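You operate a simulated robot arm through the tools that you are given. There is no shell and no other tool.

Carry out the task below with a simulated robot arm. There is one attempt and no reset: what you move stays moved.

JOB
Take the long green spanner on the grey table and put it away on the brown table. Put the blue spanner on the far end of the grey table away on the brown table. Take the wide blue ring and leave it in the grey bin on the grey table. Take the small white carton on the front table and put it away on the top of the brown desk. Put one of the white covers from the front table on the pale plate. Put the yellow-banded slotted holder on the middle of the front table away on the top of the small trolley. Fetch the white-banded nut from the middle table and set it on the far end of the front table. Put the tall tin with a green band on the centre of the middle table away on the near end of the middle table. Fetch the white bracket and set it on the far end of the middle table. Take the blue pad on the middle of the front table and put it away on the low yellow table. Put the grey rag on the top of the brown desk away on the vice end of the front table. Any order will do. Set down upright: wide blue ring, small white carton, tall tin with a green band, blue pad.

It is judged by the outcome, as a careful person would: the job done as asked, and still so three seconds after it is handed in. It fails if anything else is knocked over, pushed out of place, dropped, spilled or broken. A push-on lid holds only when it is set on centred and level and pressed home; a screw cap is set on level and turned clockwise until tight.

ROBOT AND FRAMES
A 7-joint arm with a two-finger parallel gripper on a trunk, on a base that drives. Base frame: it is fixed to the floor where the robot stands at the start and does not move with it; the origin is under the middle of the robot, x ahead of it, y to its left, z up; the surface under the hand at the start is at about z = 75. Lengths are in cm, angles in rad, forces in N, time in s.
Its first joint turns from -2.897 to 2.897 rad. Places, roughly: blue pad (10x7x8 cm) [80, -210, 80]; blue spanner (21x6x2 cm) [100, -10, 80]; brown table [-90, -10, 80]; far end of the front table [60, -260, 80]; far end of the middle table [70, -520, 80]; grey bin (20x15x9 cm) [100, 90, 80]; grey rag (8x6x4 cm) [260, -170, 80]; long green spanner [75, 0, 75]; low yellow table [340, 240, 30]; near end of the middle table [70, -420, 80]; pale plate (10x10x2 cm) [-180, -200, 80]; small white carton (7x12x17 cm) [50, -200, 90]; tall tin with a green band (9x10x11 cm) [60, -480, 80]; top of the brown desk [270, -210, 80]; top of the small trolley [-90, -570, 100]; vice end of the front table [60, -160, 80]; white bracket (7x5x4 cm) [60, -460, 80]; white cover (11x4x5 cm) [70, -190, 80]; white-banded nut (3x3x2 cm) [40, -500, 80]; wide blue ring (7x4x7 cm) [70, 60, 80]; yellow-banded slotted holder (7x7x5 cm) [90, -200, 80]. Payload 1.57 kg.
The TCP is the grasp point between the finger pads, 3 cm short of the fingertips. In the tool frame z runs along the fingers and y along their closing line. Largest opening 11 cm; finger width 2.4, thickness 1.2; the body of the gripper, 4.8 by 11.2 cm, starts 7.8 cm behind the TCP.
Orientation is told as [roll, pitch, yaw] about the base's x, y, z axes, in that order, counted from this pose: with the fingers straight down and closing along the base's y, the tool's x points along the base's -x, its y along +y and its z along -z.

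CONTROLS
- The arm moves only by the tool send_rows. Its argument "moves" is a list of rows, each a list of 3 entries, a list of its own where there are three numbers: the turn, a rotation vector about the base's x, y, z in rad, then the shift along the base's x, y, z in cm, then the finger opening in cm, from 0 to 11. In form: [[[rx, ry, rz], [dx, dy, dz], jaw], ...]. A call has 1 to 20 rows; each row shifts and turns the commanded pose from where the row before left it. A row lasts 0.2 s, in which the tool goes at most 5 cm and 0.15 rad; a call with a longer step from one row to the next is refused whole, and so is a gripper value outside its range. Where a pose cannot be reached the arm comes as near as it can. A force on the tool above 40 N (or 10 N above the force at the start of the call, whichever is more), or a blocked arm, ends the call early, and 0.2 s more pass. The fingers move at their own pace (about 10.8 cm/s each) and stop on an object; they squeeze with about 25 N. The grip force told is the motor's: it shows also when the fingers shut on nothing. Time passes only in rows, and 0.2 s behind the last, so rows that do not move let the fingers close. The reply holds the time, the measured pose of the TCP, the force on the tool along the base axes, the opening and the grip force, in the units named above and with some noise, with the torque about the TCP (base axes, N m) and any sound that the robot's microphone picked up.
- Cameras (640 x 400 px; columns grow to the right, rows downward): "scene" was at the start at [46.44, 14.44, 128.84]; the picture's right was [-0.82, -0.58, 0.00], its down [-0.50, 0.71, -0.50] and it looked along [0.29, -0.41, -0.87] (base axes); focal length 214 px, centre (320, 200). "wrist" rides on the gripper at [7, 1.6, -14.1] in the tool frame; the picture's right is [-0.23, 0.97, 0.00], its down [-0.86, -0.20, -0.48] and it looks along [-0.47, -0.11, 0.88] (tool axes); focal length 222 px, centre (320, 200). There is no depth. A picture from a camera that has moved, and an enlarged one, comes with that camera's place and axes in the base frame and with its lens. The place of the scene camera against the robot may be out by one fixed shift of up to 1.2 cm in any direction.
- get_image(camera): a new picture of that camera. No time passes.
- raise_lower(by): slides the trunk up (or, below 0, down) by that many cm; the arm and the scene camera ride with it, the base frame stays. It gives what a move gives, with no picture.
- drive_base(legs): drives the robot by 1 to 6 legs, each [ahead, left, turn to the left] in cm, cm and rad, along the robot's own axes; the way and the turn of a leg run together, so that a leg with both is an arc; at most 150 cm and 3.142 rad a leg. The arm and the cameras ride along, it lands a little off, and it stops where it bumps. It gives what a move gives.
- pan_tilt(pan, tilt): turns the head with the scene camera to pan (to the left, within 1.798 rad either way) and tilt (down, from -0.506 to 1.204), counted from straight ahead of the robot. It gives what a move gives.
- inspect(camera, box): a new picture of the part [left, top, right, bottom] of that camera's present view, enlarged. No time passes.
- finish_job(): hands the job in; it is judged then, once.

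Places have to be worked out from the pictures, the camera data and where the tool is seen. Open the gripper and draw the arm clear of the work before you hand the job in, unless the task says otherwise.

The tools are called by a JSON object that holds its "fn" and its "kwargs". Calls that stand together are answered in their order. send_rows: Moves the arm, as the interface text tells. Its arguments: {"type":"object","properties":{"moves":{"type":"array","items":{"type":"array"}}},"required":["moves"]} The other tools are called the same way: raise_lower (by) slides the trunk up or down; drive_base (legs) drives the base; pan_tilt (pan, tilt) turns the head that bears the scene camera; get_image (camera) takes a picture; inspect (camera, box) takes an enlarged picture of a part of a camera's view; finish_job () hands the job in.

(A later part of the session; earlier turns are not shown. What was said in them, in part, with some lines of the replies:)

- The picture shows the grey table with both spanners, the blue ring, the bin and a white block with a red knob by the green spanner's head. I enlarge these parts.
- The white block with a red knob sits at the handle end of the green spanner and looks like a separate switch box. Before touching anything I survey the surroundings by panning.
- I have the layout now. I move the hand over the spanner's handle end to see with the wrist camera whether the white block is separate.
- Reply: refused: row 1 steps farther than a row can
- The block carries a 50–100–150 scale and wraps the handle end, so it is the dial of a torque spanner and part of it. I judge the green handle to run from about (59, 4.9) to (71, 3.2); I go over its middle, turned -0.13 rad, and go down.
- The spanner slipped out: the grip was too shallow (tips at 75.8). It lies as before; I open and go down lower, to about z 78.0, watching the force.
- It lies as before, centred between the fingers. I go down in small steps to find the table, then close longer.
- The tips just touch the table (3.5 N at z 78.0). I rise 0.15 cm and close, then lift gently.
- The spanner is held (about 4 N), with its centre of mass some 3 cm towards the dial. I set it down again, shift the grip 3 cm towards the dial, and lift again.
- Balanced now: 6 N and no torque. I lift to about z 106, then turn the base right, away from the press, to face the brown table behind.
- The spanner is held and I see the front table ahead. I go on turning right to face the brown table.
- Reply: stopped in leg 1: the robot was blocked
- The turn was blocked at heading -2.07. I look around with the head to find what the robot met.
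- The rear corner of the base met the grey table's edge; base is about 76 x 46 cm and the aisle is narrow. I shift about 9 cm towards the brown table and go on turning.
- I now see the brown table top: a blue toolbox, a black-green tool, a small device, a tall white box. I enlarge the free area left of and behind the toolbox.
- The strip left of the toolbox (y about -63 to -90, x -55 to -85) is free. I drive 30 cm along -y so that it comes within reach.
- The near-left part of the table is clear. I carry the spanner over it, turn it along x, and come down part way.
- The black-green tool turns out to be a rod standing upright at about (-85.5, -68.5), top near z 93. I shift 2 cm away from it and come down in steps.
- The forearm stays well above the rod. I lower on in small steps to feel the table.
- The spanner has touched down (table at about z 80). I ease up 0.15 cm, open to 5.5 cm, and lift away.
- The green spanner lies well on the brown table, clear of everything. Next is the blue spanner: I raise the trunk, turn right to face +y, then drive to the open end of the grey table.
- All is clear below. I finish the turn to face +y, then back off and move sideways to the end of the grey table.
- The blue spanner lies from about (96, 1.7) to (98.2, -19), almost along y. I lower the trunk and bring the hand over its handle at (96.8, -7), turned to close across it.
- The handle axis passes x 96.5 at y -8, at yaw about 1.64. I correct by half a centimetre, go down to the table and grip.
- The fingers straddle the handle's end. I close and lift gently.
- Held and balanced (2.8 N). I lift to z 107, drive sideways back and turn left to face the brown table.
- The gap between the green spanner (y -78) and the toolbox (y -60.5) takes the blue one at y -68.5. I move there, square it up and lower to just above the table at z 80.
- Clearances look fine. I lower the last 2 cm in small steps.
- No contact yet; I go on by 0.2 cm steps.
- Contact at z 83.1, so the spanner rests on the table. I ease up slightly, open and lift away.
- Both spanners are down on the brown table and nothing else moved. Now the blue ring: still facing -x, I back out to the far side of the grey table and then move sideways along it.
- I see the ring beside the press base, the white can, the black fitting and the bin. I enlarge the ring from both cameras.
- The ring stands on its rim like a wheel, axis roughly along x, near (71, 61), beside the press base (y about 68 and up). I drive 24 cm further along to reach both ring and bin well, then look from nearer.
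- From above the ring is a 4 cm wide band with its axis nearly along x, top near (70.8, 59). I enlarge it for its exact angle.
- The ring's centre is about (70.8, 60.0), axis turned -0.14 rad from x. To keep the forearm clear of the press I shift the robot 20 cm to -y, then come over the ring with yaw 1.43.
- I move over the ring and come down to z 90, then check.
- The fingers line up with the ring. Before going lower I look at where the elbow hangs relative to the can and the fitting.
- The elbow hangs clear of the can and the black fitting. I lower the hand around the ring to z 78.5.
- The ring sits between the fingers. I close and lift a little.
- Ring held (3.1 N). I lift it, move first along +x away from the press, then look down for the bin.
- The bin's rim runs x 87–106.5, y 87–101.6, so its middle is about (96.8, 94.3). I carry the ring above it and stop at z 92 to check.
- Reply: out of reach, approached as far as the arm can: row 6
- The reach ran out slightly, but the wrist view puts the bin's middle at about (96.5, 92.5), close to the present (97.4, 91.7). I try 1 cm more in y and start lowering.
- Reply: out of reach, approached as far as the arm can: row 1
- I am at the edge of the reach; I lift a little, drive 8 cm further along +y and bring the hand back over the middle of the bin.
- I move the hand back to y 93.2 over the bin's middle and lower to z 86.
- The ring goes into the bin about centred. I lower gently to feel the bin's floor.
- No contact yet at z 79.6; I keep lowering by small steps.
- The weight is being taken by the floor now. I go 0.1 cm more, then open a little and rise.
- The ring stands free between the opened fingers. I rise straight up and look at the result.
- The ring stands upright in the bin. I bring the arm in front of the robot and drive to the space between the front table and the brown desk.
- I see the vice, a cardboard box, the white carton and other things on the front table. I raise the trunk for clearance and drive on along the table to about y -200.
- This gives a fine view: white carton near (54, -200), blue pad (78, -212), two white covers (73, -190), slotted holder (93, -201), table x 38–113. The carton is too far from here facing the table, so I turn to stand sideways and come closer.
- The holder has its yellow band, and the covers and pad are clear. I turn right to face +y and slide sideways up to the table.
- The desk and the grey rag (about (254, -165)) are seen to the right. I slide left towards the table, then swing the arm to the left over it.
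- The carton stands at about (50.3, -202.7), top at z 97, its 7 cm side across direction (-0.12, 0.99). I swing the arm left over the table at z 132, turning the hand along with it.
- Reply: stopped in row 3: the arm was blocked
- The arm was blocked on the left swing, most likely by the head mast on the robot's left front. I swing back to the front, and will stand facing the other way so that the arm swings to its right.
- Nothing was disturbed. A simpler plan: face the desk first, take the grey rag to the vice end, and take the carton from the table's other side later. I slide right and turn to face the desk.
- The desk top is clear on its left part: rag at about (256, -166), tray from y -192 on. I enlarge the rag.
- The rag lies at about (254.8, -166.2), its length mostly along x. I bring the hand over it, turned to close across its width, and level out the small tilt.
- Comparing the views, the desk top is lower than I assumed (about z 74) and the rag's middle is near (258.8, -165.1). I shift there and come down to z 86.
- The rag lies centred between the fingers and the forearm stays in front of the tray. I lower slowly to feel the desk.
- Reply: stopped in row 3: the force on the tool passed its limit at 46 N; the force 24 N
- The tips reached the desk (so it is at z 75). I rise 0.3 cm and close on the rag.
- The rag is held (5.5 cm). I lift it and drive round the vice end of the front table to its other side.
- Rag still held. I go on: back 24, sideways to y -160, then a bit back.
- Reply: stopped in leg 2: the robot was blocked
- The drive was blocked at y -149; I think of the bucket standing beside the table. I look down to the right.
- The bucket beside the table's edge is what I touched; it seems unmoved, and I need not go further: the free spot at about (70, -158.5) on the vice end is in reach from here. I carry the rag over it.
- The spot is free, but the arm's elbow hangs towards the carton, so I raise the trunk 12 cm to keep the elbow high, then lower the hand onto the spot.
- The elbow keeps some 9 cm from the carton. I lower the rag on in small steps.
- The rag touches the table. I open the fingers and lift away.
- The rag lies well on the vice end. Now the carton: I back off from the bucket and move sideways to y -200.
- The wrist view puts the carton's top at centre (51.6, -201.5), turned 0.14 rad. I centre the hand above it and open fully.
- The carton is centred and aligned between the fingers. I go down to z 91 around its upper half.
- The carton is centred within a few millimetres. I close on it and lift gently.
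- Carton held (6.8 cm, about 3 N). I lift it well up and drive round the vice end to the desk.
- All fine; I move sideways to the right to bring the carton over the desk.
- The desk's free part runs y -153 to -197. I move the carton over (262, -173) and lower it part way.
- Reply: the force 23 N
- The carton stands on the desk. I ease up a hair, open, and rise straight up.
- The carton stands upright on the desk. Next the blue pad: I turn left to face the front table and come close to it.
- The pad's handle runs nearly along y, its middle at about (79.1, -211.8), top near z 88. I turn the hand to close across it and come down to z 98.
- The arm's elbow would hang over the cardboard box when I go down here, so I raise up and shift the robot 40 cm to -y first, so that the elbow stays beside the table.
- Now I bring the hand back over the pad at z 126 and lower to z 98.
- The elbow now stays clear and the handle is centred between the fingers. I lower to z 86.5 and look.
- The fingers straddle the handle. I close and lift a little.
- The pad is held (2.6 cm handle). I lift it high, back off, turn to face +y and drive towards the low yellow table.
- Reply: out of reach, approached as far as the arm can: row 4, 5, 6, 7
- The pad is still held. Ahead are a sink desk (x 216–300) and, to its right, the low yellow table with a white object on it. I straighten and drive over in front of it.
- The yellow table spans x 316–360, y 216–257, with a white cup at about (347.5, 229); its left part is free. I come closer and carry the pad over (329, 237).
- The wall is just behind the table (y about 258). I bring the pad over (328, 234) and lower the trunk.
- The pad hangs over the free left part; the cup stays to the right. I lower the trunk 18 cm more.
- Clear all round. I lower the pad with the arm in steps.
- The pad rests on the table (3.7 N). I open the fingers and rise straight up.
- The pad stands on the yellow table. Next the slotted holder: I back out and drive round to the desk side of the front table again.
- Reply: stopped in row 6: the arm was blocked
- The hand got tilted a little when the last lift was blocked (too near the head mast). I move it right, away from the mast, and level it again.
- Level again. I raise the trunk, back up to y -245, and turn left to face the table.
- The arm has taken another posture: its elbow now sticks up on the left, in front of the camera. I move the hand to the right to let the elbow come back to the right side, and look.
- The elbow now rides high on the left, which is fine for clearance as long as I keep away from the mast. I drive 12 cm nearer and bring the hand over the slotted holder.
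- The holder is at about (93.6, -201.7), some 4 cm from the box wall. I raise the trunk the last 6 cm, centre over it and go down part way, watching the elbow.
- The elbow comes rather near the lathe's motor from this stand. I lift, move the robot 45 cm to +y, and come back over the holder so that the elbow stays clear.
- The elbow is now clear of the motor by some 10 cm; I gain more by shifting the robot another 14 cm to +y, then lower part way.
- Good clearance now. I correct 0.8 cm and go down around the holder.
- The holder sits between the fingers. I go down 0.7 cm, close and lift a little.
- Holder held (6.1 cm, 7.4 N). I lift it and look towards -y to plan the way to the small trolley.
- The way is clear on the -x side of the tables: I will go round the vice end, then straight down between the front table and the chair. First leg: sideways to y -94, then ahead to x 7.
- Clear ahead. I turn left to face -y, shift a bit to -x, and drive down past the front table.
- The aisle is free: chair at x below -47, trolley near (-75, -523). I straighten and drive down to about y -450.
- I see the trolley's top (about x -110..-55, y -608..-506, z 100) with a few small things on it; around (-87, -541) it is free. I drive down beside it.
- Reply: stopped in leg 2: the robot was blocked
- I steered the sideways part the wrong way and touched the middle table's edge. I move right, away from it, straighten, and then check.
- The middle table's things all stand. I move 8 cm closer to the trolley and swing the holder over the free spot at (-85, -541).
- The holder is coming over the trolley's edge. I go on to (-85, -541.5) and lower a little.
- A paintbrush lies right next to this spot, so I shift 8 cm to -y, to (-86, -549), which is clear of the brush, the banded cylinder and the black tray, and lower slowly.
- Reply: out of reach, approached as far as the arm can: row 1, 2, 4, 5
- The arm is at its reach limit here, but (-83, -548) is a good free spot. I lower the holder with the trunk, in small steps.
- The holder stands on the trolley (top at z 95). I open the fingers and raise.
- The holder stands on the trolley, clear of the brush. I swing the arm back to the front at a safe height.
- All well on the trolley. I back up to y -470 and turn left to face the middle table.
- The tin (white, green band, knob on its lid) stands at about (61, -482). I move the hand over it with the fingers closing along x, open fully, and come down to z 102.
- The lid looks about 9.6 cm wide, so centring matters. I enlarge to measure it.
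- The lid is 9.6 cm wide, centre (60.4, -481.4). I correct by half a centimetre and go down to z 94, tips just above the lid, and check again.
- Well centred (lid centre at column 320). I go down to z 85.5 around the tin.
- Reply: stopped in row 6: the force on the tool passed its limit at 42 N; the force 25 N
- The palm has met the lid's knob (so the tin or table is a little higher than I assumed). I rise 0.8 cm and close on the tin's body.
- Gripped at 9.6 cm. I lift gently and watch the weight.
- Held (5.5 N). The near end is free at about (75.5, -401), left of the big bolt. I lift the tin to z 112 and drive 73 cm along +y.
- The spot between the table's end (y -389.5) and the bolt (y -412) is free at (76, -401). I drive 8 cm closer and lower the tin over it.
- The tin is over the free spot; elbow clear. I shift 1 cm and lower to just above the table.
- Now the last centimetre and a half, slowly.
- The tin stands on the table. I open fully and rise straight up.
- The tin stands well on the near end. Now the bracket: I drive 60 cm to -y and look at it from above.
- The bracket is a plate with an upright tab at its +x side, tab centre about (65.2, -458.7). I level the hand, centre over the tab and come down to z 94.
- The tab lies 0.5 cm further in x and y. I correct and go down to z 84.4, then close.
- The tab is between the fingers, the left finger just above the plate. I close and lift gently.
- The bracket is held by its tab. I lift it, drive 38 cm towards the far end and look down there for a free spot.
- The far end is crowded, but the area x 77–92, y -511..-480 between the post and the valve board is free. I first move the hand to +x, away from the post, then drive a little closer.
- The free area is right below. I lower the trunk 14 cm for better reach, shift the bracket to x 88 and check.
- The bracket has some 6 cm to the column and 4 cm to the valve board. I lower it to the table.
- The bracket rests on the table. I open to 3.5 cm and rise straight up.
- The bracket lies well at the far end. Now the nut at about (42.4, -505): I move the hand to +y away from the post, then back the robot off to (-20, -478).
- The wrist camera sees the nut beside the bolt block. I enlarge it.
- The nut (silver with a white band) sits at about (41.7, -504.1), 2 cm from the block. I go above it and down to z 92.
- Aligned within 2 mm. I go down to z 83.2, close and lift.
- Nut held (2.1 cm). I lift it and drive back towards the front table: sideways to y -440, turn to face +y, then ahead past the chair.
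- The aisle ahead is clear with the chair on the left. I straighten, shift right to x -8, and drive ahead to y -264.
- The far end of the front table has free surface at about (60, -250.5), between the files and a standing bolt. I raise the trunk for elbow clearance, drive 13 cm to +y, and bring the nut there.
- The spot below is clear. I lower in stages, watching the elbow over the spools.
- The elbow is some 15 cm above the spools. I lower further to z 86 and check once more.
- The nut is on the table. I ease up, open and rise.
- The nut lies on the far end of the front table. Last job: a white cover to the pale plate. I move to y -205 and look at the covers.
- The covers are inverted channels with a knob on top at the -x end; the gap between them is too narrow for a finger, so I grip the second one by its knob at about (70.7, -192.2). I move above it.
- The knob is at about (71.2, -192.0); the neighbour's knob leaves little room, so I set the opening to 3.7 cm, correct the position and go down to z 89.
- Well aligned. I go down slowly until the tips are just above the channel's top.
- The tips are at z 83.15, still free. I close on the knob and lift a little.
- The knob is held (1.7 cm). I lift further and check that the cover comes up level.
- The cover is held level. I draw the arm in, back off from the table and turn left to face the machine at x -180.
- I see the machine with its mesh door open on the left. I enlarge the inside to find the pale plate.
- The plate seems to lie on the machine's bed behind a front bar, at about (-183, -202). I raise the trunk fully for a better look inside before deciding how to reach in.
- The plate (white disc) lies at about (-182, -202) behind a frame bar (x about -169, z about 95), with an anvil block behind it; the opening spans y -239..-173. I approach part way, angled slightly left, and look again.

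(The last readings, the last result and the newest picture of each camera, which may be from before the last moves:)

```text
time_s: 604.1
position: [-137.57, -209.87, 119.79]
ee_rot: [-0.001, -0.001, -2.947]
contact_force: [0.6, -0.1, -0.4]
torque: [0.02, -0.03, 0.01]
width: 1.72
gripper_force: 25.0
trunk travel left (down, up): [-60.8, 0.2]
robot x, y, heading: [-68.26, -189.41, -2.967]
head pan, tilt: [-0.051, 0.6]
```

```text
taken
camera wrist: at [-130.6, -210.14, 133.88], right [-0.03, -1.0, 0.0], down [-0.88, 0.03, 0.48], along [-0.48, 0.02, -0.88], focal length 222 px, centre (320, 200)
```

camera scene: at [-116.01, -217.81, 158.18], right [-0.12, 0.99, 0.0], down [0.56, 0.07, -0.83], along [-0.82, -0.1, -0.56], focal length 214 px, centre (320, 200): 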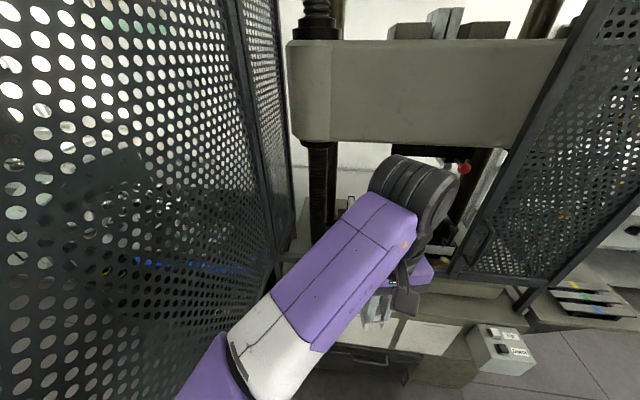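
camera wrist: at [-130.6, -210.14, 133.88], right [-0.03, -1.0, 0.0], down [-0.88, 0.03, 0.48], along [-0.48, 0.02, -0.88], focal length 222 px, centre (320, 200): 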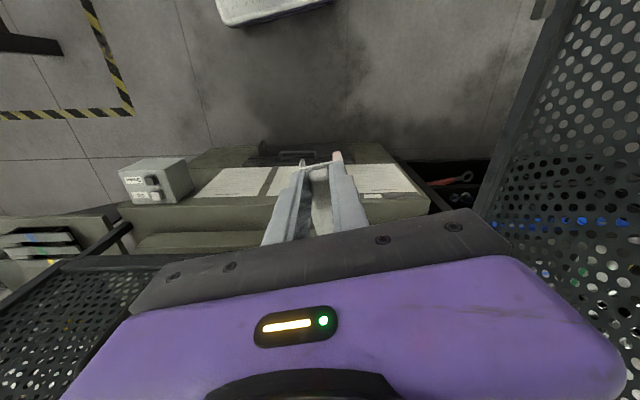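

The arm hides the plate. I move the hand 26 cm to the right to see past it.

{"fn": "send_rows", "kwargs": {"moves": [[[0, 0, 0], [0, 4.5, 0], 0], [[0, 0, 0], [0, 4.5, 0], 0], [[0, 0, 0], [0, 4.5, 0], 0], [[0, 0, 0], [1, 4.5, 0], 0], [[0, 0, 0], [1, 4.5, 0], 0], [[0, 0, 0], [1, 4.5, 0], 0], [[0, 0, 0], [0, 0, 0], 0]]}}

{"fn": "get_image", "kwargs": {"camera": "scene"}}

{"fn": "inspect", "kwargs": {"camera": "scene", "box": [260, 130, 480, 330]}}

```text
time_s: 605.7
position: [-134.68, -182.89, 119.89]
ee_rot: [-0.001, 0.001, -2.946]
contact_force: [-0.1, -0.5, -1.1]
torque: [0.02, -0.06, -0.01]
width: 1.71
gripper_force: 25.0
trunk travel left (down, up): [-60.8, 0.2]
robot x, y, heading: [-68.14, -189.86, -2.971]
head pan, tilt: [-0.051, 0.6]
```

```text
taken
camera scene: at [-116.01, -217.77, 158.18], right [-0.12, 0.99, 0.0], down [0.56, 0.07, -0.83], along [-0.82, -0.1, -0.56], focal length 214 px, centre (320, 200)
```

scene: 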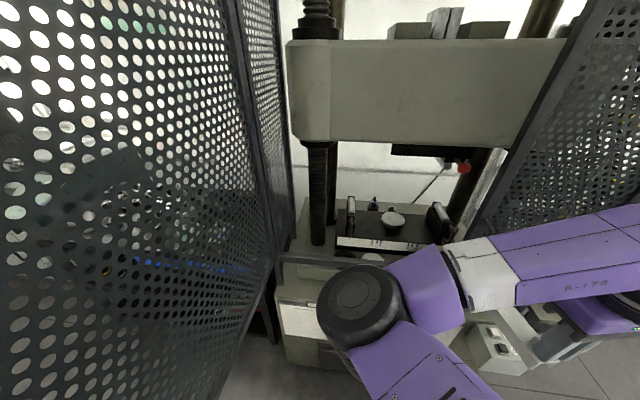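

```text
2.00 times, centred on (370, 230) of scene
camera zoom: at [-116.01, -217.77, 158.18], right [-0.12, 0.99, 0.0], down [0.56, 0.07, -0.83], along [-0.82, -0.1, -0.56], focal length 429 px, centre (220, 140)
```

zoom: 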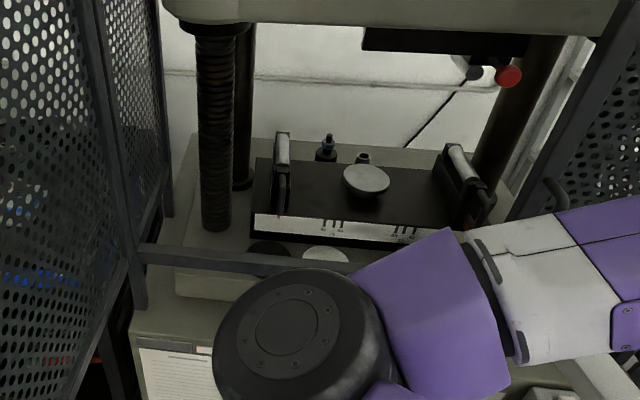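

I now read the geometry: bar at x about -172.5 with its top near z 93, plate centre about (-182.5, -202), block face at x about -189, crosshead from z 136 up. I centre the hand, square the cover along x and drive closer.

{"fn": "send_rows", "kwargs": {"moves": [[[0, 0, -0.065], [0, -4, 0], 0], [[0, 0, -0.065], [0, -4, 0], 0], [[0, 0, -0.065], [0, -4, 0], 0], [[0, 0, 0], [0, 0, 0], 0]]}}

{"fn": "drive_base", "kwargs": {"legs": [[28, 1, 0]]}}

{"fn": "get_image", "kwargs": {"camera": "wrist"}}

{"fn": "get_image", "kwargs": {"camera": "scene"}}

```text
time_s: 606.7
position: [-134.66, -195.15, 119.74]
ee_rot: [-0.002, -0.001, 3.143]
contact_force: [-0.4, 0.3, -0.6]
torque: [-0.03, -0.04, -0.02]
width: 1.7
gripper_force: 25.2
trunk travel left (down, up): [-60.8, 0.2]
robot x, y, heading: [-67.89, -189.48, -2.97]
head pan, tilt: [-0.051, 0.6]
```

```text
time_s: 608.7
position: [-161.94, -200.56, 119.76]
ee_rot: [-0.002, 0.0, 3.139]
contact_force: [0.6, 0.0, -0.6]
torque: [0.0, 0.02, 0.0]
width: 1.71
gripper_force: 25.2
trunk travel left (down, up): [-60.8, 0.2]
robot x, y, heading: [-95.55, -195.8, -2.976]
head pan, tilt: [-0.051, 0.6]
```

```text
taken
camera wrist: at [-155.22, -202.17, 133.89], right [-0.23, -0.97, 0.0], down [-0.85, 0.2, 0.48], along [-0.47, 0.11, -0.88], focal length 222 px, centre (320, 200)
```

wrist: 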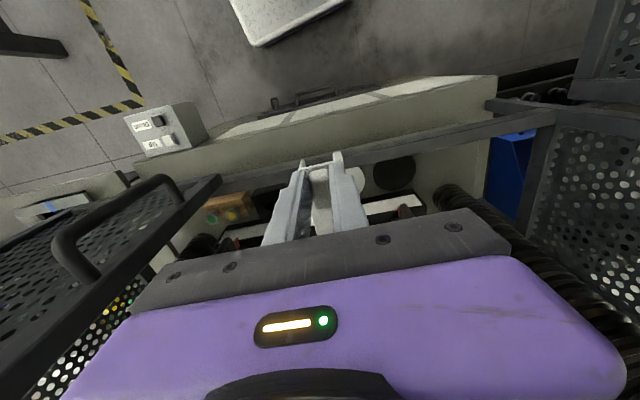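

```text
taken
camera scene: at [-143.42, -223.4, 158.18], right [-0.12, 0.99, 0.0], down [0.56, 0.07, -0.83], along [-0.82, -0.1, -0.56], focal length 214 px, centre (320, 200)
```

scene: 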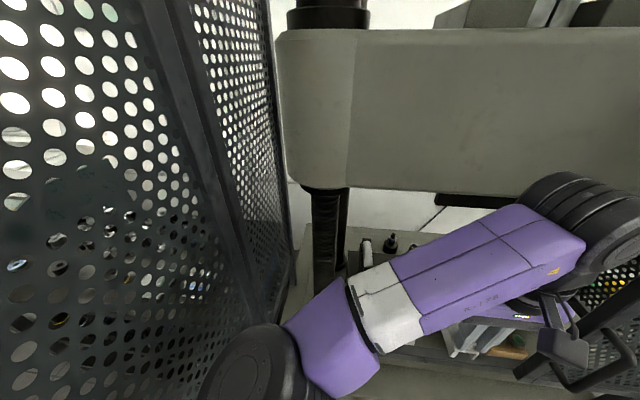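

The wrist view shows the plate's edge beside the cover, at about y -207 to -197. I move the hand 11 cm to +y to see the plate whole.

{"fn": "send_rows", "kwargs": {"moves": [[[0, 0, 0], [0, 4, 0], 0], [[0, 0, 0], [0, 4, 0], 0], [[0, 0, 0], [0, 3, 0], 0], [[0, 0, 0], [0, 0, 0], 0]]}}

{"fn": "get_image", "kwargs": {"camera": "wrist"}}

{"fn": "inspect", "kwargs": {"camera": "wrist", "box": [320, 80, 500, 240]}}

```text
time_s: 609.7
position: [-161.83, -189.44, 119.53]
ee_rot: [-0.002, 0.001, 3.141]
contact_force: [-0.4, -0.1, -1.3]
torque: [-0.03, 0.0, 0.0]
width: 1.74
gripper_force: 24.3
trunk travel left (down, up): [-60.8, 0.2]
robot x, y, heading: [-96.19, -195.17, -2.975]
head pan, tilt: [-0.051, 0.6]
```

```text
taken
camera wrist: at [-155.11, -191.07, 133.72], right [-0.23, -0.97, 0.0], down [-0.85, 0.2, 0.48], along [-0.47, 0.11, -0.88], focal length 222 px, centre (320, 200)
```

wrist: 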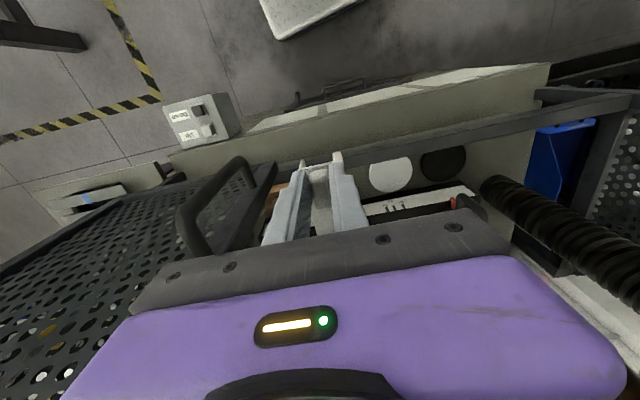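

```text
2.50 times, centred on (410, 160) of wrist
camera zoom: at [-155.11, -191.07, 133.72], right [-0.23, -0.97, 0.0], down [-0.85, 0.2, 0.48], along [-0.47, 0.11, -0.88], focal length 555 px, centre (95, 300)
```

zoom: 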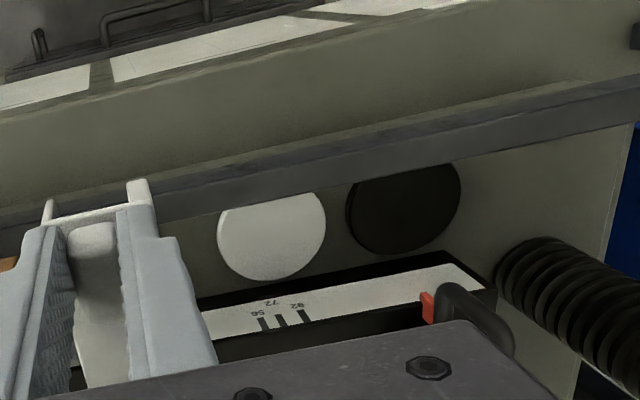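

The plate's centre works out at about (-180.5, -203), the bar top at z 96 (x -167.5..-170.5), and the closed right door's edge at y about -180. I move to y -207 and turn the hand so that the cover lies along y, which leaves most clearance.

{"fn": "send_rows", "kwargs": {"moves": [[[0, 0, 0], [1, -4.5, 0], 0], [[0, 0, 0], [0.5, -4.5, 0], 0], [[0, 0, 0], [0, -4.5, 0], 0], [[0, 0, 0], [0, -4, 0], 0], [[0, 0, -0.143], [0, 0, 0], 0], [[0, 0, -0.143], [0, 0, 0], 0], [[0, 0, -0.143], [0, 0, 0], 0], [[0, 0, -0.143], [0, 0, 0], 0], [[0, 0, -0.143], [0, 0, 0], 0], [[0, 0, -0.143], [0, 0, 0], 0], [[0, 0, -0.143], [0, 0, 0], 0], [[0, 0, -0.143], [0, 0, 0], 0], [[0, 0, -0.143], [0, 0, 0], 0], [[0, 0, -0.143], [0, 0, 0], 0], [[0, 0, -0.14], [0, 0, 0], 0], [[0, 0, 0], [0, 0, 0], 0]]}}

{"fn": "get_image", "kwargs": {"camera": "wrist"}}

{"fn": "get_image", "kwargs": {"camera": "scene"}}

```text
time_s: 613.1
position: [-160.61, -206.99, 119.7]
ee_rot: [-0.002, 0.001, 1.567]
contact_force: [0.5, 0.3, -0.8]
torque: [-0.04, -0.01, 0.04]
width: 1.72
gripper_force: 25.2
trunk travel left (down, up): [-60.8, 0.2]
robot x, y, heading: [-95.6, -195.01, -2.971]
head pan, tilt: [-0.051, 0.6]
```

```text
taken
camera wrist: at [-162.38, -213.95, 133.9], right [-0.97, 0.23, 0.0], down [0.2, 0.85, 0.48], along [0.11, 0.47, -0.88], focal length 222 px, centre (320, 200)
```

wrist: 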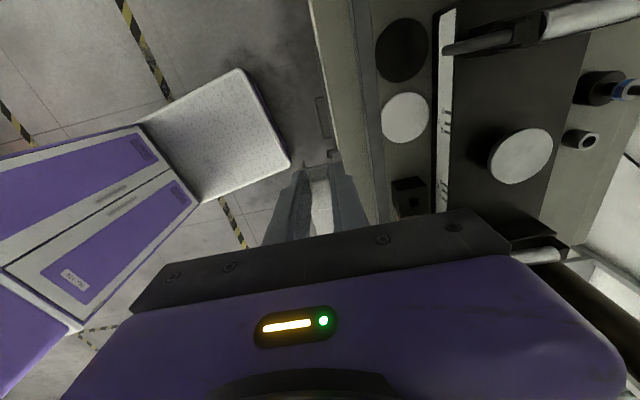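

```text
taken
camera scene: at [-143.44, -223.41, 158.18], right [-0.12, 0.99, 0.0], down [0.56, 0.07, -0.83], along [-0.82, -0.1, -0.56], focal length 214 px, centre (320, 200)
```

scene: 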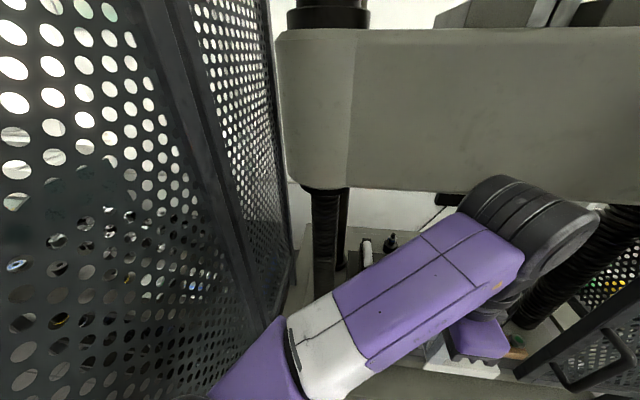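

From above, the white plate beside the block is fully visible. I enlarge to measure it and the bar.

{"fn": "inspect", "kwargs": {"camera": "wrist", "box": [300, 0, 580, 240]}}

```text
1.67 times, centred on (440, 120) of wrist
camera zoom: at [-162.38, -213.95, 133.9], right [-0.97, 0.23, 0.0], down [0.2, 0.85, 0.48], along [0.11, 0.47, -0.88], focal length 370 px, centre (120, 333)
```

zoom: 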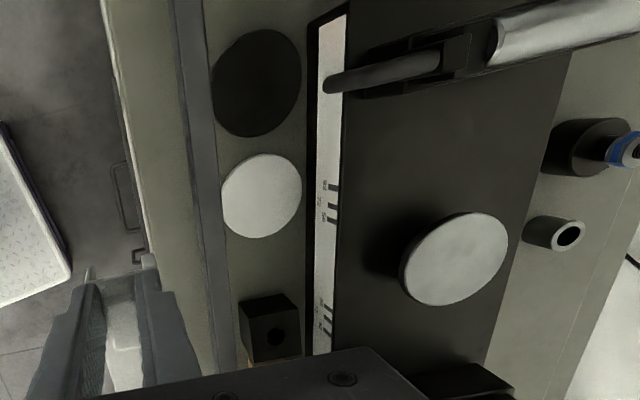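

The plate's centre is at about (-179.5, -202), with the small cube at y above -189 and the black disc at y below -209.5. I lower to z 106 in front of the bar and move over it to x -174.

{"fn": "send_rows", "kwargs": {"moves": [[[0, 0, 0], [0, 0.5, -4.5], 0], [[0, 0, 0], [0, 0.5, -4.5], 0], [[0, 0, 0], [0, 0, -4.5], 0], [[0, 0, 0], [-4.5, 0, 0], 0], [[0, 0, 0], [-4.5, 0, 0], 0], [[0, 0, 0], [0, 0, 0], 0]]}}

{"fn": "get_image", "kwargs": {"camera": "wrist"}}

{"fn": "get_image", "kwargs": {"camera": "scene"}}

```text
time_s: 614.5
position: [-169.67, -206.08, 106.35]
ee_rot: [-0.002, -0.002, 1.569]
contact_force: [1.0, -0.1, -1.3]
torque: [-0.03, -0.01, 0.0]
width: 1.74
gripper_force: 24.9
trunk travel left (down, up): [-60.8, 0.2]
robot x, y, heading: [-95.72, -195.37, -2.97]
head pan, tilt: [-0.051, 0.6]
```

```text
taken
camera wrist: at [-171.54, -213.0, 120.39], right [-0.97, 0.23, 0.0], down [0.2, 0.85, 0.48], along [0.11, 0.47, -0.88], focal length 222 px, centre (320, 200)
```

wrist: 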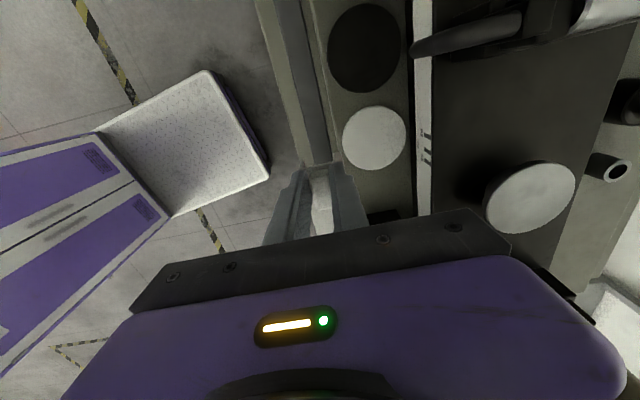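

```text
taken
camera scene: at [-143.44, -223.4, 158.17], right [-0.12, 0.99, 0.0], down [0.56, 0.07, -0.83], along [-0.82, -0.1, -0.56], focal length 214 px, centre (320, 200)
```

scene: 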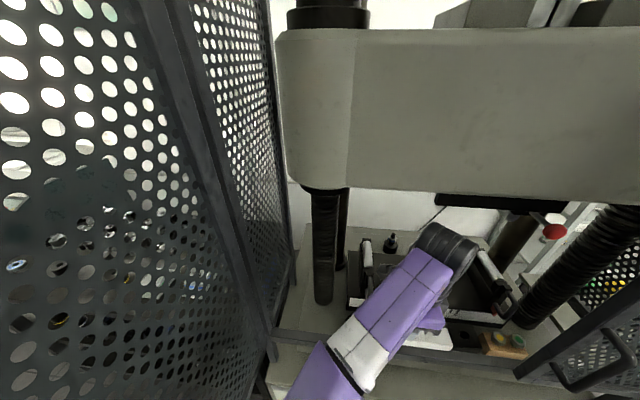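

The plate is at about (-178.4, -202.3). I go on over the bar to x -174.5, lower to z 99, then move to x -178.5.

{"fn": "send_rows", "kwargs": {"moves": [[[0, 0, 0], [-4.8, -0.2, 0], 0], [[0, 0, 0], [0, 0, -3.5], 0], [[0, 0, 0], [0, 0, -3.5], 0], [[0, 0, 0], [-2, 0, 0], 0], [[0, 0, 0], [-2, 0, 0], 0], [[0, 0, 0], [0, 0, 0], 0]]}}

{"fn": "get_image", "kwargs": {"camera": "wrist"}}

{"fn": "get_image", "kwargs": {"camera": "scene"}}

```text
time_s: 615.9
position: [-178.41, -206.19, 99.21]
ee_rot: [-0.002, -0.001, 1.568]
contact_force: [-0.5, 0.0, -0.4]
torque: [-0.04, -0.02, -0.02]
width: 1.73
gripper_force: 25.2
trunk travel left (down, up): [-60.8, 0.2]
robot x, y, heading: [-95.44, -195.3, -2.97]
head pan, tilt: [-0.051, 0.6]
```

```text
taken
camera wrist: at [-180.13, -213.13, 113.35], right [-0.97, 0.23, 0.0], down [0.2, 0.85, 0.48], along [0.11, 0.47, -0.88], focal length 222 px, centre (320, 200)
```

wrist: 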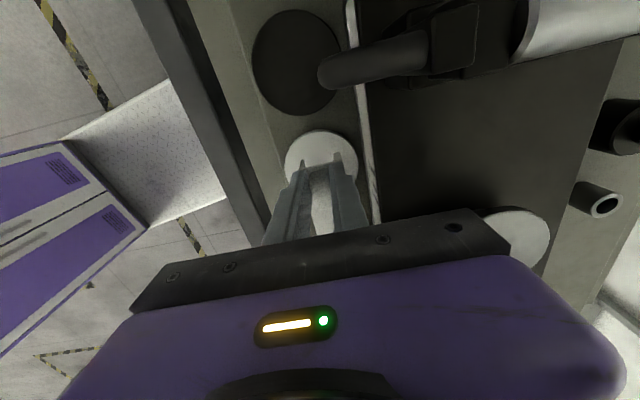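

```text
taken
camera scene: at [-143.44, -223.41, 158.17], right [-0.12, 0.99, 0.0], down [0.56, 0.07, -0.83], along [-0.82, -0.1, -0.56], focal length 214 px, centre (320, 200)
```

scene: 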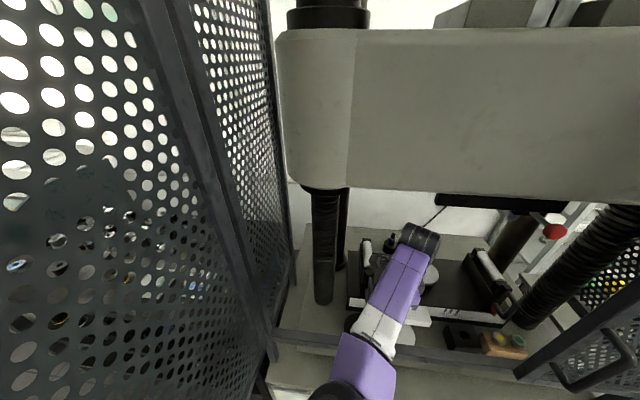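

The lever beside the block (tip at about (-180, -213, 96.5)) stays clear of the hand. The cover is aligned with the plate; I lower it slowly.

{"fn": "send_rows", "kwargs": {"moves": [[[0, 0, 0], [-0.1, 0.4, -2.5], 0], [[0, 0, 0], [0, 0, -2.5], 0], [[0, 0, 0], [0, 0, -2], 0], [[0, 0, 0], [0, 0, 0], 0]]}}

{"fn": "get_image", "kwargs": {"camera": "wrist"}}

{"fn": "inspect", "kwargs": {"camera": "scene", "box": [300, 200, 540, 400]}}

```text
time_s: 616.9
position: [-178.3, -205.95, 92.19]
ee_rot: [0.0, 0.002, 1.57]
contact_force: [0.2, 0.4, -1.2]
torque: [-0.04, -0.01, -0.01]
width: 1.73
gripper_force: 24.7
trunk travel left (down, up): [-60.8, 0.2]
robot x, y, heading: [-95.79, -195.4, -2.974]
head pan, tilt: [-0.051, 0.6]
```

```text
taken
camera wrist: at [-180.19, -212.81, 106.32], right [-0.97, 0.23, 0.0], down [0.2, 0.85, 0.48], along [0.11, 0.47, -0.88], focal length 222 px, centre (320, 200)
```

wrist: 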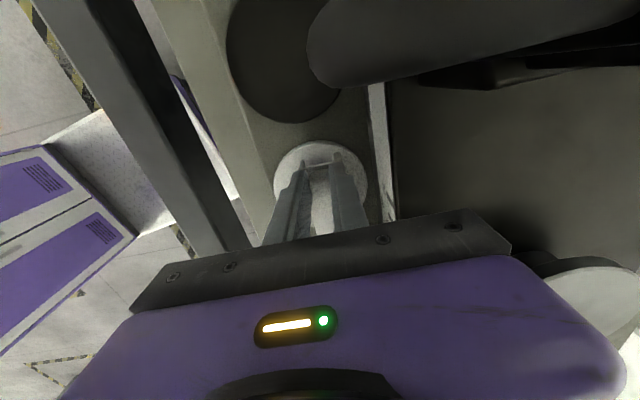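

```text
2.00 times, centred on (420, 300) of scene
camera zoom: at [-143.44, -223.41, 158.17], right [-0.12, 0.99, 0.0], down [0.56, 0.07, -0.83], along [-0.82, -0.1, -0.56], focal length 429 px, centre (120, 0)
```

zoom: 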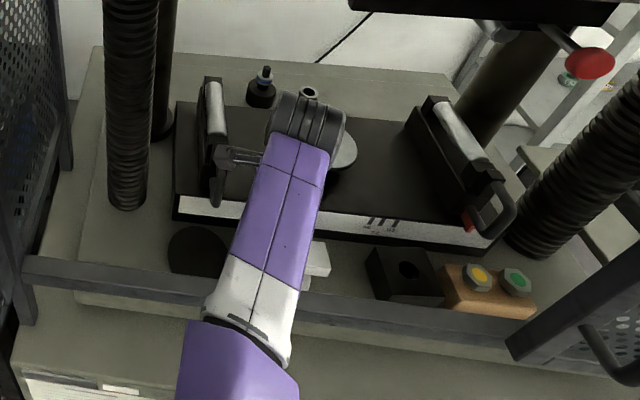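

Everything is clear, the camera box several centimetres above the lever. I go on down in small steps.

{"fn": "send_rows", "kwargs": {"moves": [[[0, 0, 0], [0, 0, -0.8], 0], [[0, 0, 0], [0, 0, -0.6], 0], [[0, 0, 0], [0, 0, -0.4], 0], [[0, 0, 0], [0, 0, 0], 0]]}}

```text
time_s: 617.8
position: [-178.59, -205.84, 90.96]
ee_rot: [0.004, -0.001, 1.569]
contact_force: [3.4, 1.0, 17.9]
torque: [-0.12, -0.29, -0.03]
width: 1.7
gripper_force: 25.1
trunk travel left (down, up): [-60.8, 0.2]
robot x, y, heading: [-95.62, -195.16, -2.97]
head pan, tilt: [-0.051, 0.6]
stopped in row 4: the force on the tool passed its limit at 42 N (the readings are from after the stop); the commanded pose is now the measured one
```

Contact at z 91. I look at both views to see what touches.

{"fn": "get_image", "kwargs": {"camera": "wrist"}}

{"fn": "inspect", "kwargs": {"camera": "wrist", "box": [240, 110, 400, 250]}}

{"fn": "inspect", "kwargs": {"camera": "scene", "box": [360, 240, 500, 360]}}

```text
taken
camera wrist: at [-180.31, -212.86, 104.98], right [-0.97, 0.23, 0.01], down [0.2, 0.85, 0.48], along [0.1, 0.47, -0.88], focal length 222 px, centre (320, 200)
```

wrist: 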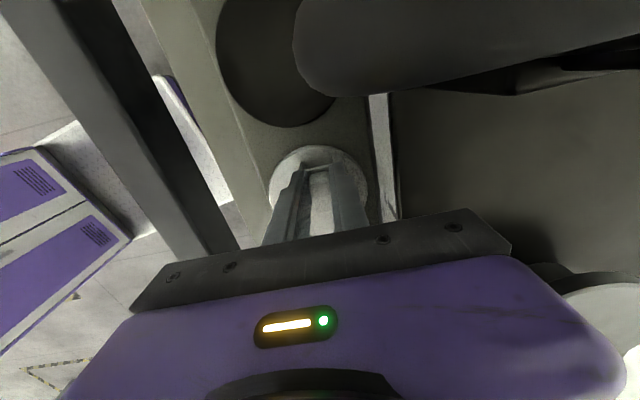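

```text
2.86 times, centred on (320, 180) of wrist
camera zoom: at [-180.31, -212.86, 104.98], right [-0.97, 0.23, 0.01], down [0.2, 0.85, 0.48], along [0.1, 0.47, -0.88], focal length 635 px, centre (320, 257)
```

zoom: 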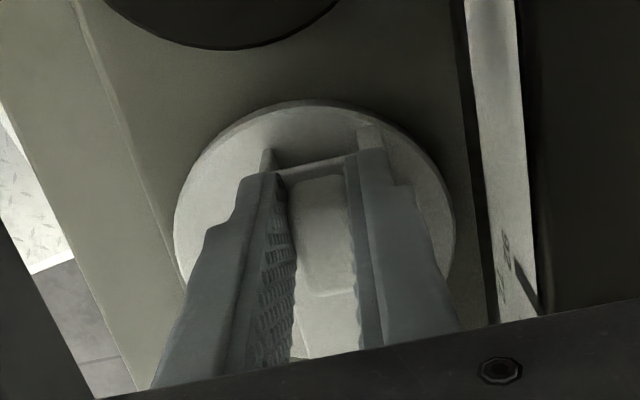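

```text
3.33 times, centred on (430, 300) of scene
camera zoom: at [-143.34, -223.39, 158.19], right [-0.12, 0.99, 0.0], down [0.56, 0.07, -0.83], along [-0.82, -0.1, -0.56], focal length 715 px, centre (-47, -133)
```

zoom: 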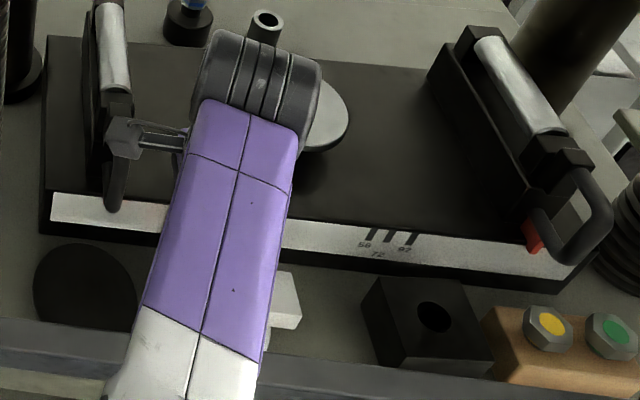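

The cover lies on the plate, well inside its rim; the contact is at the cover itself. I ease up 0.15 cm and open the fingers.

{"fn": "send_rows", "kwargs": {"moves": [[[0, 0, 0], [0, 0, 0.15], 0], [[0, 0, 0], [0, 0, 0], 0]]}}

{"fn": "send_rows", "kwargs": {"moves": [[[0, 0, 0], [0, 0, 0], 2.6], [[0, 0, 0], [0, 0, 0], 3.5], [[0, 0, 0], [0, 0, 0], 3.5]]}}

{"fn": "inspect", "kwargs": {"camera": "wrist", "box": [240, 110, 400, 250]}}

```text
time_s: 618.4
position: [-178.6, -205.84, 90.85]
ee_rot: [0.004, -0.001, 1.569]
contact_force: [0.1, 0.2, 7.2]
torque: [-0.04, -0.05, 0.02]
width: 1.72
gripper_force: 24.8
trunk travel left (down, up): [-60.8, 0.2]
robot x, y, heading: [-95.63, -194.98, -2.973]
head pan, tilt: [-0.051, 0.6]
```

```text
time_s: 619.2
position: [-178.7, -205.89, 90.9]
ee_rot: [0.005, -0.001, 1.57]
contact_force: [-2.0, -0.6, 5.6]
torque: [-0.04, 0.0, 0.01]
width: 3.25
gripper_force: 0.1
trunk travel left (down, up): [-60.8, 0.2]
robot x, y, heading: [-95.79, -195.41, -2.978]
head pan, tilt: [-0.051, 0.6]
```

```text
2.86 times, centred on (320, 180) of wrist
camera zoom: at [-180.35, -212.87, 104.99], right [-0.97, 0.23, 0.0], down [0.2, 0.85, 0.48], along [0.11, 0.47, -0.88], focal length 635 px, centre (320, 257)
```

zoom: 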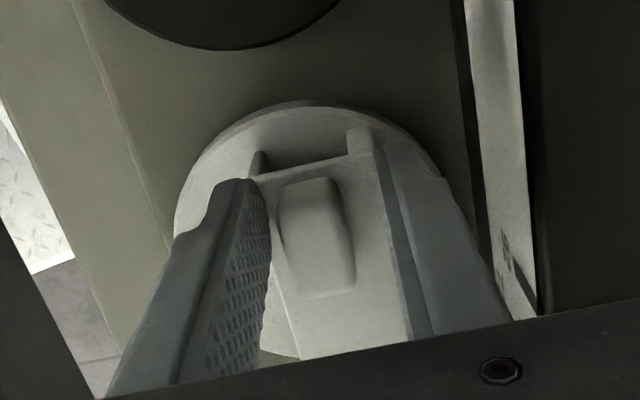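

The knob is free but the tips still bear lightly on the channel. I rise a little and check.

{"fn": "send_rows", "kwargs": {"moves": [[[0, 0, 0], [0, 0, 0.4], 3.5], [[0, 0, 0], [0, 0, 0], 3.5]]}}

{"fn": "inspect", "kwargs": {"camera": "wrist", "box": [240, 110, 400, 250]}}

```text
time_s: 619.8
position: [-178.58, -205.91, 91.4]
ee_rot: [0.002, -0.001, 1.569]
contact_force: [0.0, -0.2, 0.1]
torque: [0.01, -0.03, 0.0]
width: 3.53
gripper_force: 0.1
trunk travel left (down, up): [-60.8, 0.2]
robot x, y, heading: [-96.03, -195.26, -2.971]
head pan, tilt: [-0.051, 0.6]
```

```text
2.86 times, centred on (320, 180) of wrist
camera zoom: at [-180.34, -212.85, 105.34], right [-0.97, 0.23, 0.0], down [0.2, 0.85, 0.48], along [0.11, 0.47, -0.88], focal length 635 px, centre (320, 257)
```

zoom: 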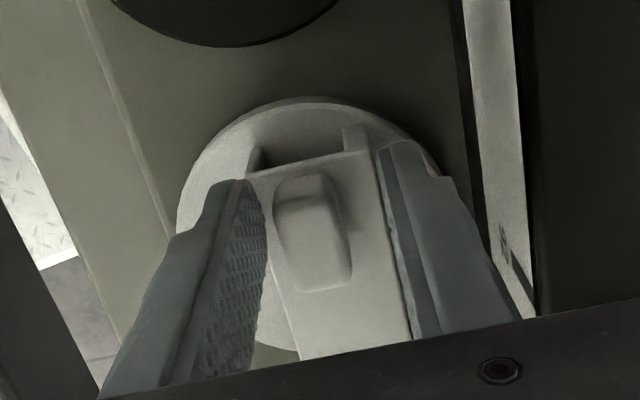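

Free now. I rise to z 99, back off to x -174.5, rise to 106 and come out over the bar the way I went in.

{"fn": "send_rows", "kwargs": {"moves": [[[0, 0, 0], [0, 0, 1], 3.5], [[0, 0, 0], [0, 0, 2], 3.5], [[0, 0, 0], [0, 0, 2.3], 3.5], [[0, 0, 0], [0, 0, 2.3], 3.5], [[0, 0, 0], [0, 0, 0], 3.5]]}}

{"fn": "get_image", "kwargs": {"camera": "wrist"}}

{"fn": "inspect", "kwargs": {"camera": "wrist", "box": [240, 90, 400, 230]}}

```text
time_s: 621.0
position: [-178.69, -205.91, 98.84]
ee_rot: [0.002, -0.002, 1.569]
contact_force: [0.0, -0.5, 1.0]
torque: [-0.01, -0.02, 0.02]
width: 3.51
gripper_force: 0.1
trunk travel left (down, up): [-60.8, 0.2]
robot x, y, heading: [-95.94, -195.42, -2.975]
head pan, tilt: [-0.051, 0.6]
```

```text
taken
camera wrist: at [-180.35, -212.8, 112.98], right [-0.97, 0.23, 0.0], down [0.2, 0.85, 0.48], along [0.11, 0.47, -0.88], focal length 222 px, centre (320, 200)
```

wrist: 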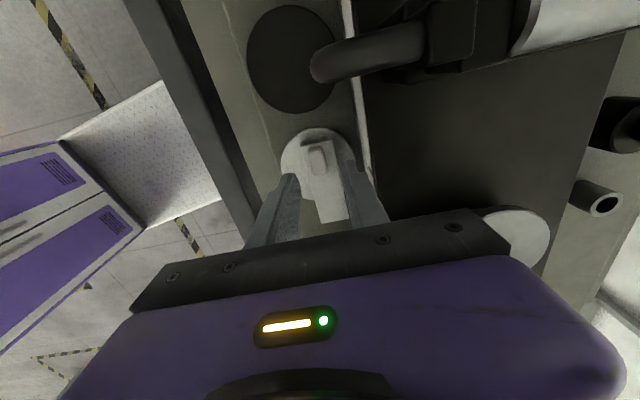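

```text
2.86 times, centred on (320, 160) of wrist
camera zoom: at [-180.35, -212.8, 112.98], right [-0.97, 0.23, 0.0], down [0.2, 0.85, 0.48], along [0.11, 0.47, -0.88], focal length 635 px, centre (320, 314)
```

zoom: 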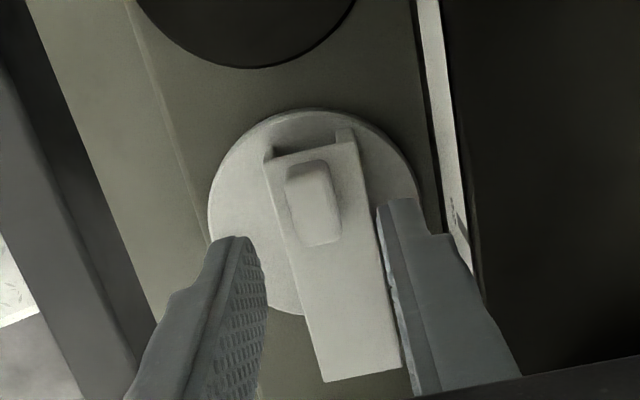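

The cover rests flat and stable on the plate (centred within about 1.5 cm). I draw the hand out over the bar, with the fingers closed.

{"fn": "send_rows", "kwargs": {"moves": [[[0, 0, 0], [1, 0, 2], 1], [[0, 0, 0], [1.5, 0, 2], 1], [[0, 0, 0], [2, 0, 2], 1], [[0, 0, 0], [1.5, 0, 2], 1], [[0, 0, 0], [4, 0, 1], 1], [[0, 0, 0], [4.5, 0, 1], 1], [[0, 0, 0], [4.5, 0, 1], 1], [[0, 0, 0], [4.5, 0, 0], 1], [[0, 0, 0], [4.5, 0, 0], 1], [[0, 0, 0], [0, 0, 0], 1]]}}

{"fn": "get_image", "kwargs": {"camera": "wrist"}}

{"fn": "get_image", "kwargs": {"camera": "scene"}}

```text
time_s: 623.2
position: [-152.37, -206.36, 109.45]
ee_rot: [0.002, -0.003, 1.569]
contact_force: [-1.0, 0.5, 0.4]
torque: [-0.02, 0.0, 0.0]
width: 1.01
gripper_force: 0.0
out of reach, approached as far as the arm can: row 9
trunk travel left (down, up): [-60.8, 0.2]
robot x, y, heading: [-95.79, -195.22, -2.98]
head pan, tilt: [-0.051, 0.6]
```

```text
taken
camera wrist: at [-154.05, -213.38, 123.51], right [-0.97, 0.23, 0.0], down [0.2, 0.85, 0.48], along [0.11, 0.47, -0.88], focal length 222 px, centre (320, 200)
```

wrist: 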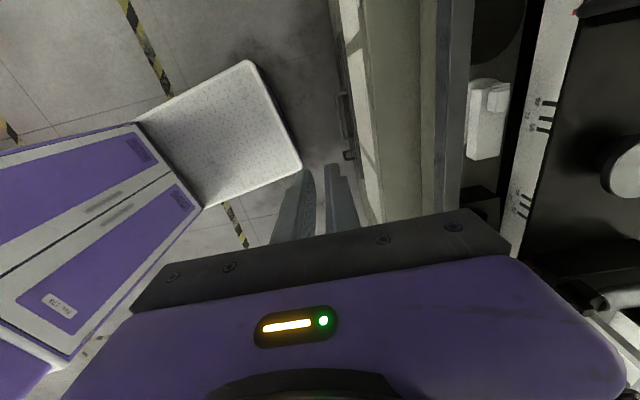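

```text
taken
camera scene: at [-143.44, -223.42, 158.17], right [-0.12, 0.99, 0.0], down [0.56, 0.07, -0.83], along [-0.82, -0.1, -0.56], focal length 214 px, centre (320, 200)
```

scene: 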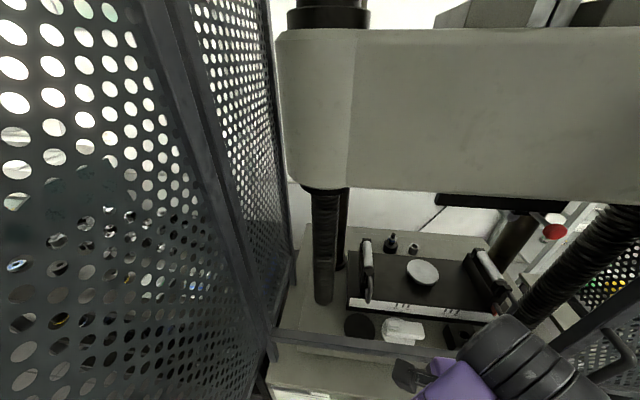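

{"fn": "inspect", "kwargs": {"camera": "scene", "box": [330, 220, 530, 370]}}

{"fn": "inspect", "kwargs": {"camera": "wrist", "box": [420, 40, 560, 200]}}

```text
2.67 times, centred on (430, 295) of scene
camera zoom: at [-143.44, -223.42, 158.17], right [-0.12, 0.99, 0.0], down [0.56, 0.07, -0.83], along [-0.82, -0.1, -0.56], focal length 572 px, centre (27, -53)
```

zoom: 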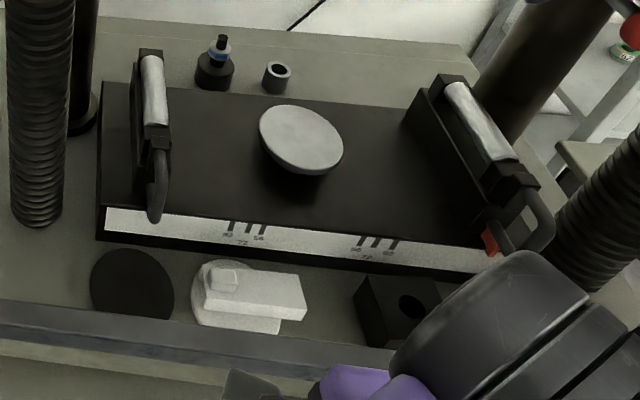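

```text
2.50 times, centred on (490, 120) of wrist
camera zoom: at [-154.05, -213.38, 123.51], right [-0.97, 0.23, 0.0], down [0.2, 0.85, 0.48], along [0.11, 0.47, -0.88], focal length 555 px, centre (-105, 400)
```

zoom: 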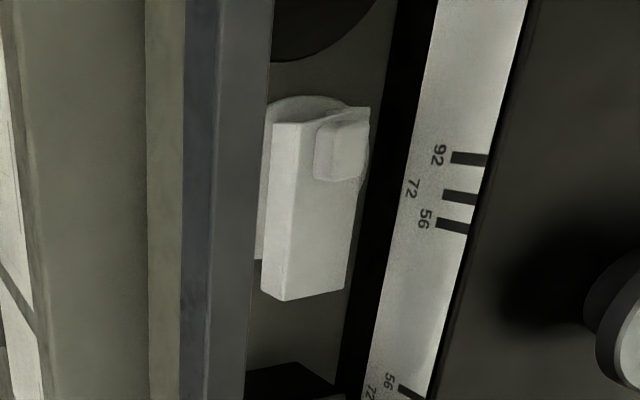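

The cover lies on the plate, stable. I open the gripper, back the robot out of the machine and take a last look.

{"fn": "drive_base", "kwargs": {"legs": [[-45, 0, 0]]}}

{"fn": "send_rows", "kwargs": {"moves": [[[0, 0, 0], [0, 0, 0], 11], [[0, 0, 0], [0, 0, 0], 11], [[0, 0, 0], [0, 0, 0], 11]]}}

{"fn": "pan_tilt", "kwargs": {"pan": 0.0, "tilt": 0.4}}

{"fn": "get_image", "kwargs": {"camera": "scene"}}

{"fn": "pan_tilt", "kwargs": {"pan": 1.7, "tilt": 0.5}}

{"fn": "get_image", "kwargs": {"camera": "scene"}}

{"fn": "pan_tilt", "kwargs": {"pan": -1.7, "tilt": 0.5}}

{"fn": "get_image", "kwargs": {"camera": "scene"}}

```text
time_s: 626.0
position: [-107.43, -198.59, 109.41]
ee_rot: [0.003, -0.001, 1.566]
contact_force: [-0.3, 0.8, 0.4]
torque: [0.02, 0.02, 0.0]
width: 1.0
gripper_force: 0.0
trunk travel left (down, up): [-60.8, 0.2]
robot x, y, heading: [-50.62, -187.79, -2.977]
head pan, tilt: [-0.051, 0.6]
```

```text
time_s: 626.8
position: [-107.55, -198.7, 109.45]
ee_rot: [0.001, -0.003, 1.565]
contact_force: [0.1, -0.3, 0.1]
torque: [-0.03, -0.02, 0.0]
width: 11.0
gripper_force: 0.0
trunk travel left (down, up): [-60.8, 0.2]
robot x, y, heading: [-50.75, -187.7, -2.974]
head pan, tilt: [-0.051, 0.6]
```

```text
time_s: 627.5
position: [-107.42, -198.56, 109.37]
ee_rot: [0.002, -0.003, 1.566]
contact_force: [0.7, 1.0, -0.5]
torque: [-0.01, -0.02, 0.02]
width: 10.98
gripper_force: 0.2
trunk travel left (down, up): [-60.8, 0.2]
robot x, y, heading: [-50.6, -188.02, -2.975]
head pan, tilt: [0.0, 0.4]
```

```text
taken
camera scene: at [-98.94, -216.17, 159.99], right [-0.17, 0.99, 0.0], down [0.38, 0.06, -0.92], along [-0.91, -0.15, -0.39], focal length 214 px, centre (320, 200)
```

scene: 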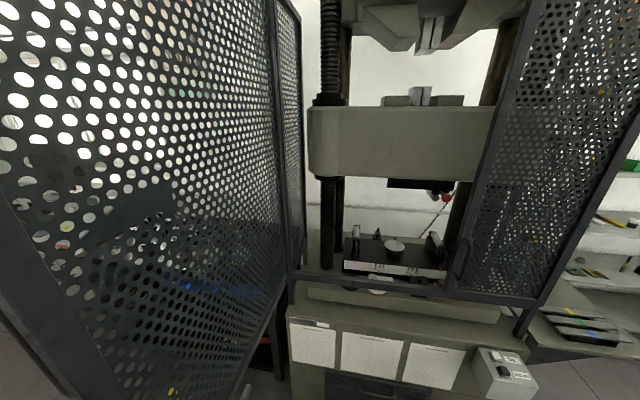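

```text
time_s: 629.2
position: [-107.35, -198.62, 109.35]
ee_rot: [0.002, -0.003, 1.566]
contact_force: [-0.3, 0.2, 0.1]
torque: [-0.01, 0.03, 0.01]
width: 10.98
gripper_force: 0.0
trunk travel left (down, up): [-60.8, 0.2]
robot x, y, heading: [-51.02, -187.9, -2.973]
head pan, tilt: [1.7, 0.499]
```

```text
taken
camera scene: at [-87.16, -223.35, 159.09], right [-0.96, -0.29, 0.0], down [-0.14, 0.46, -0.88], along [0.25, -0.84, -0.48], focal length 214 px, centre (320, 200)
```

scene: 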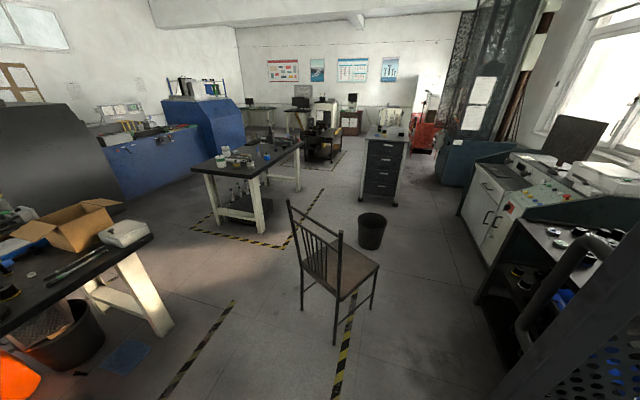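

```text
time_s: 632.1
position: [-107.52, -198.59, 109.48]
ee_rot: [0.003, -0.002, 1.566]
contact_force: [0.1, 0.4, 0.9]
torque: [0.02, 0.02, -0.01]
width: 11.01
gripper_force: 0.1
trunk travel left (down, up): [-60.8, 0.2]
robot x, y, heading: [-51.1, -187.71, -2.977]
head pan, tilt: [-1.7, 0.499]
```

```text
taken
camera scene: at [-90.14, -205.55, 159.09], right [1.0, 0.04, 0.0], down [0.02, -0.48, -0.88], along [-0.03, 0.88, -0.48], focal length 214 px, centre (320, 200)
```

scene: 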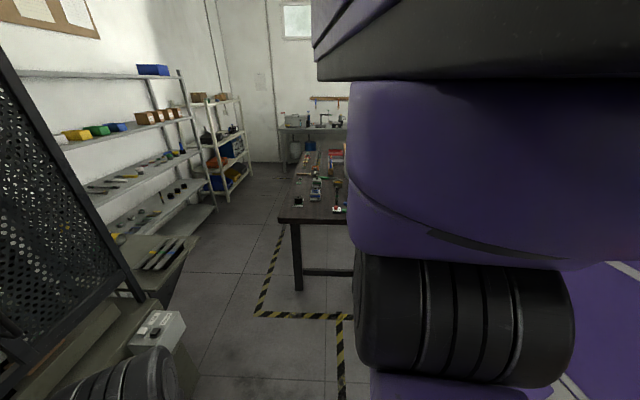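

All things stand as placed, the gripper is open and the arm is clear. I hand the job in.

{"fn": "finish_job", "kwargs": {}}

```text
The job is handed in.
```

I did all eleven moves and handed the job in. I don't have a result from the judging yet.

| Item | Where it is now |
|---|---|
| Long green spanner | On the brown table, left of the blue toolbox |
| Blue spanner | On the brown table, beside the green one |
| Wide blue ring | In the grey bin, standing on its rim as I found it |
| Small white carton | Upright on the brown desk, in the clear part left of the tray |
| White cover | On the pale plate in the press machine |
| Yellow-banded slotted holder | On the small trolley, clear of the paintbrush |
| White-banded nut | On the far end of the front table |
| Tall tin with a green band | Upright on the near end of the middle table |
| White bracket | On the far end of the middle table, between the post and the bolt board |
| Blue pad | Upright on the low yellow table, beside the cup |
| Grey rag | On the vice end of the front table |

These are the places where it was less than clean:
- **Cover:** it sits about 1.5 cm off the plate's centre and sticks out roughly 2.4 cm on one side. It lies flat and looks stable.
- **Green spanner:** it slipped from the first grip and fell back onto the grey table from under about 4 cm. It lay as before and I gripped it again.
- **Tin:** the hand pressed on the lid's knob with about 42 N before I gripped it. The tin stayed upright.
- **Bumps while driving:** the base touched the grey table's edge, what looked like the bucket beside the front table, and the middle table's edge. In later pictures nothing looked moved or knocked over. I did not go back to each table for a final close check.
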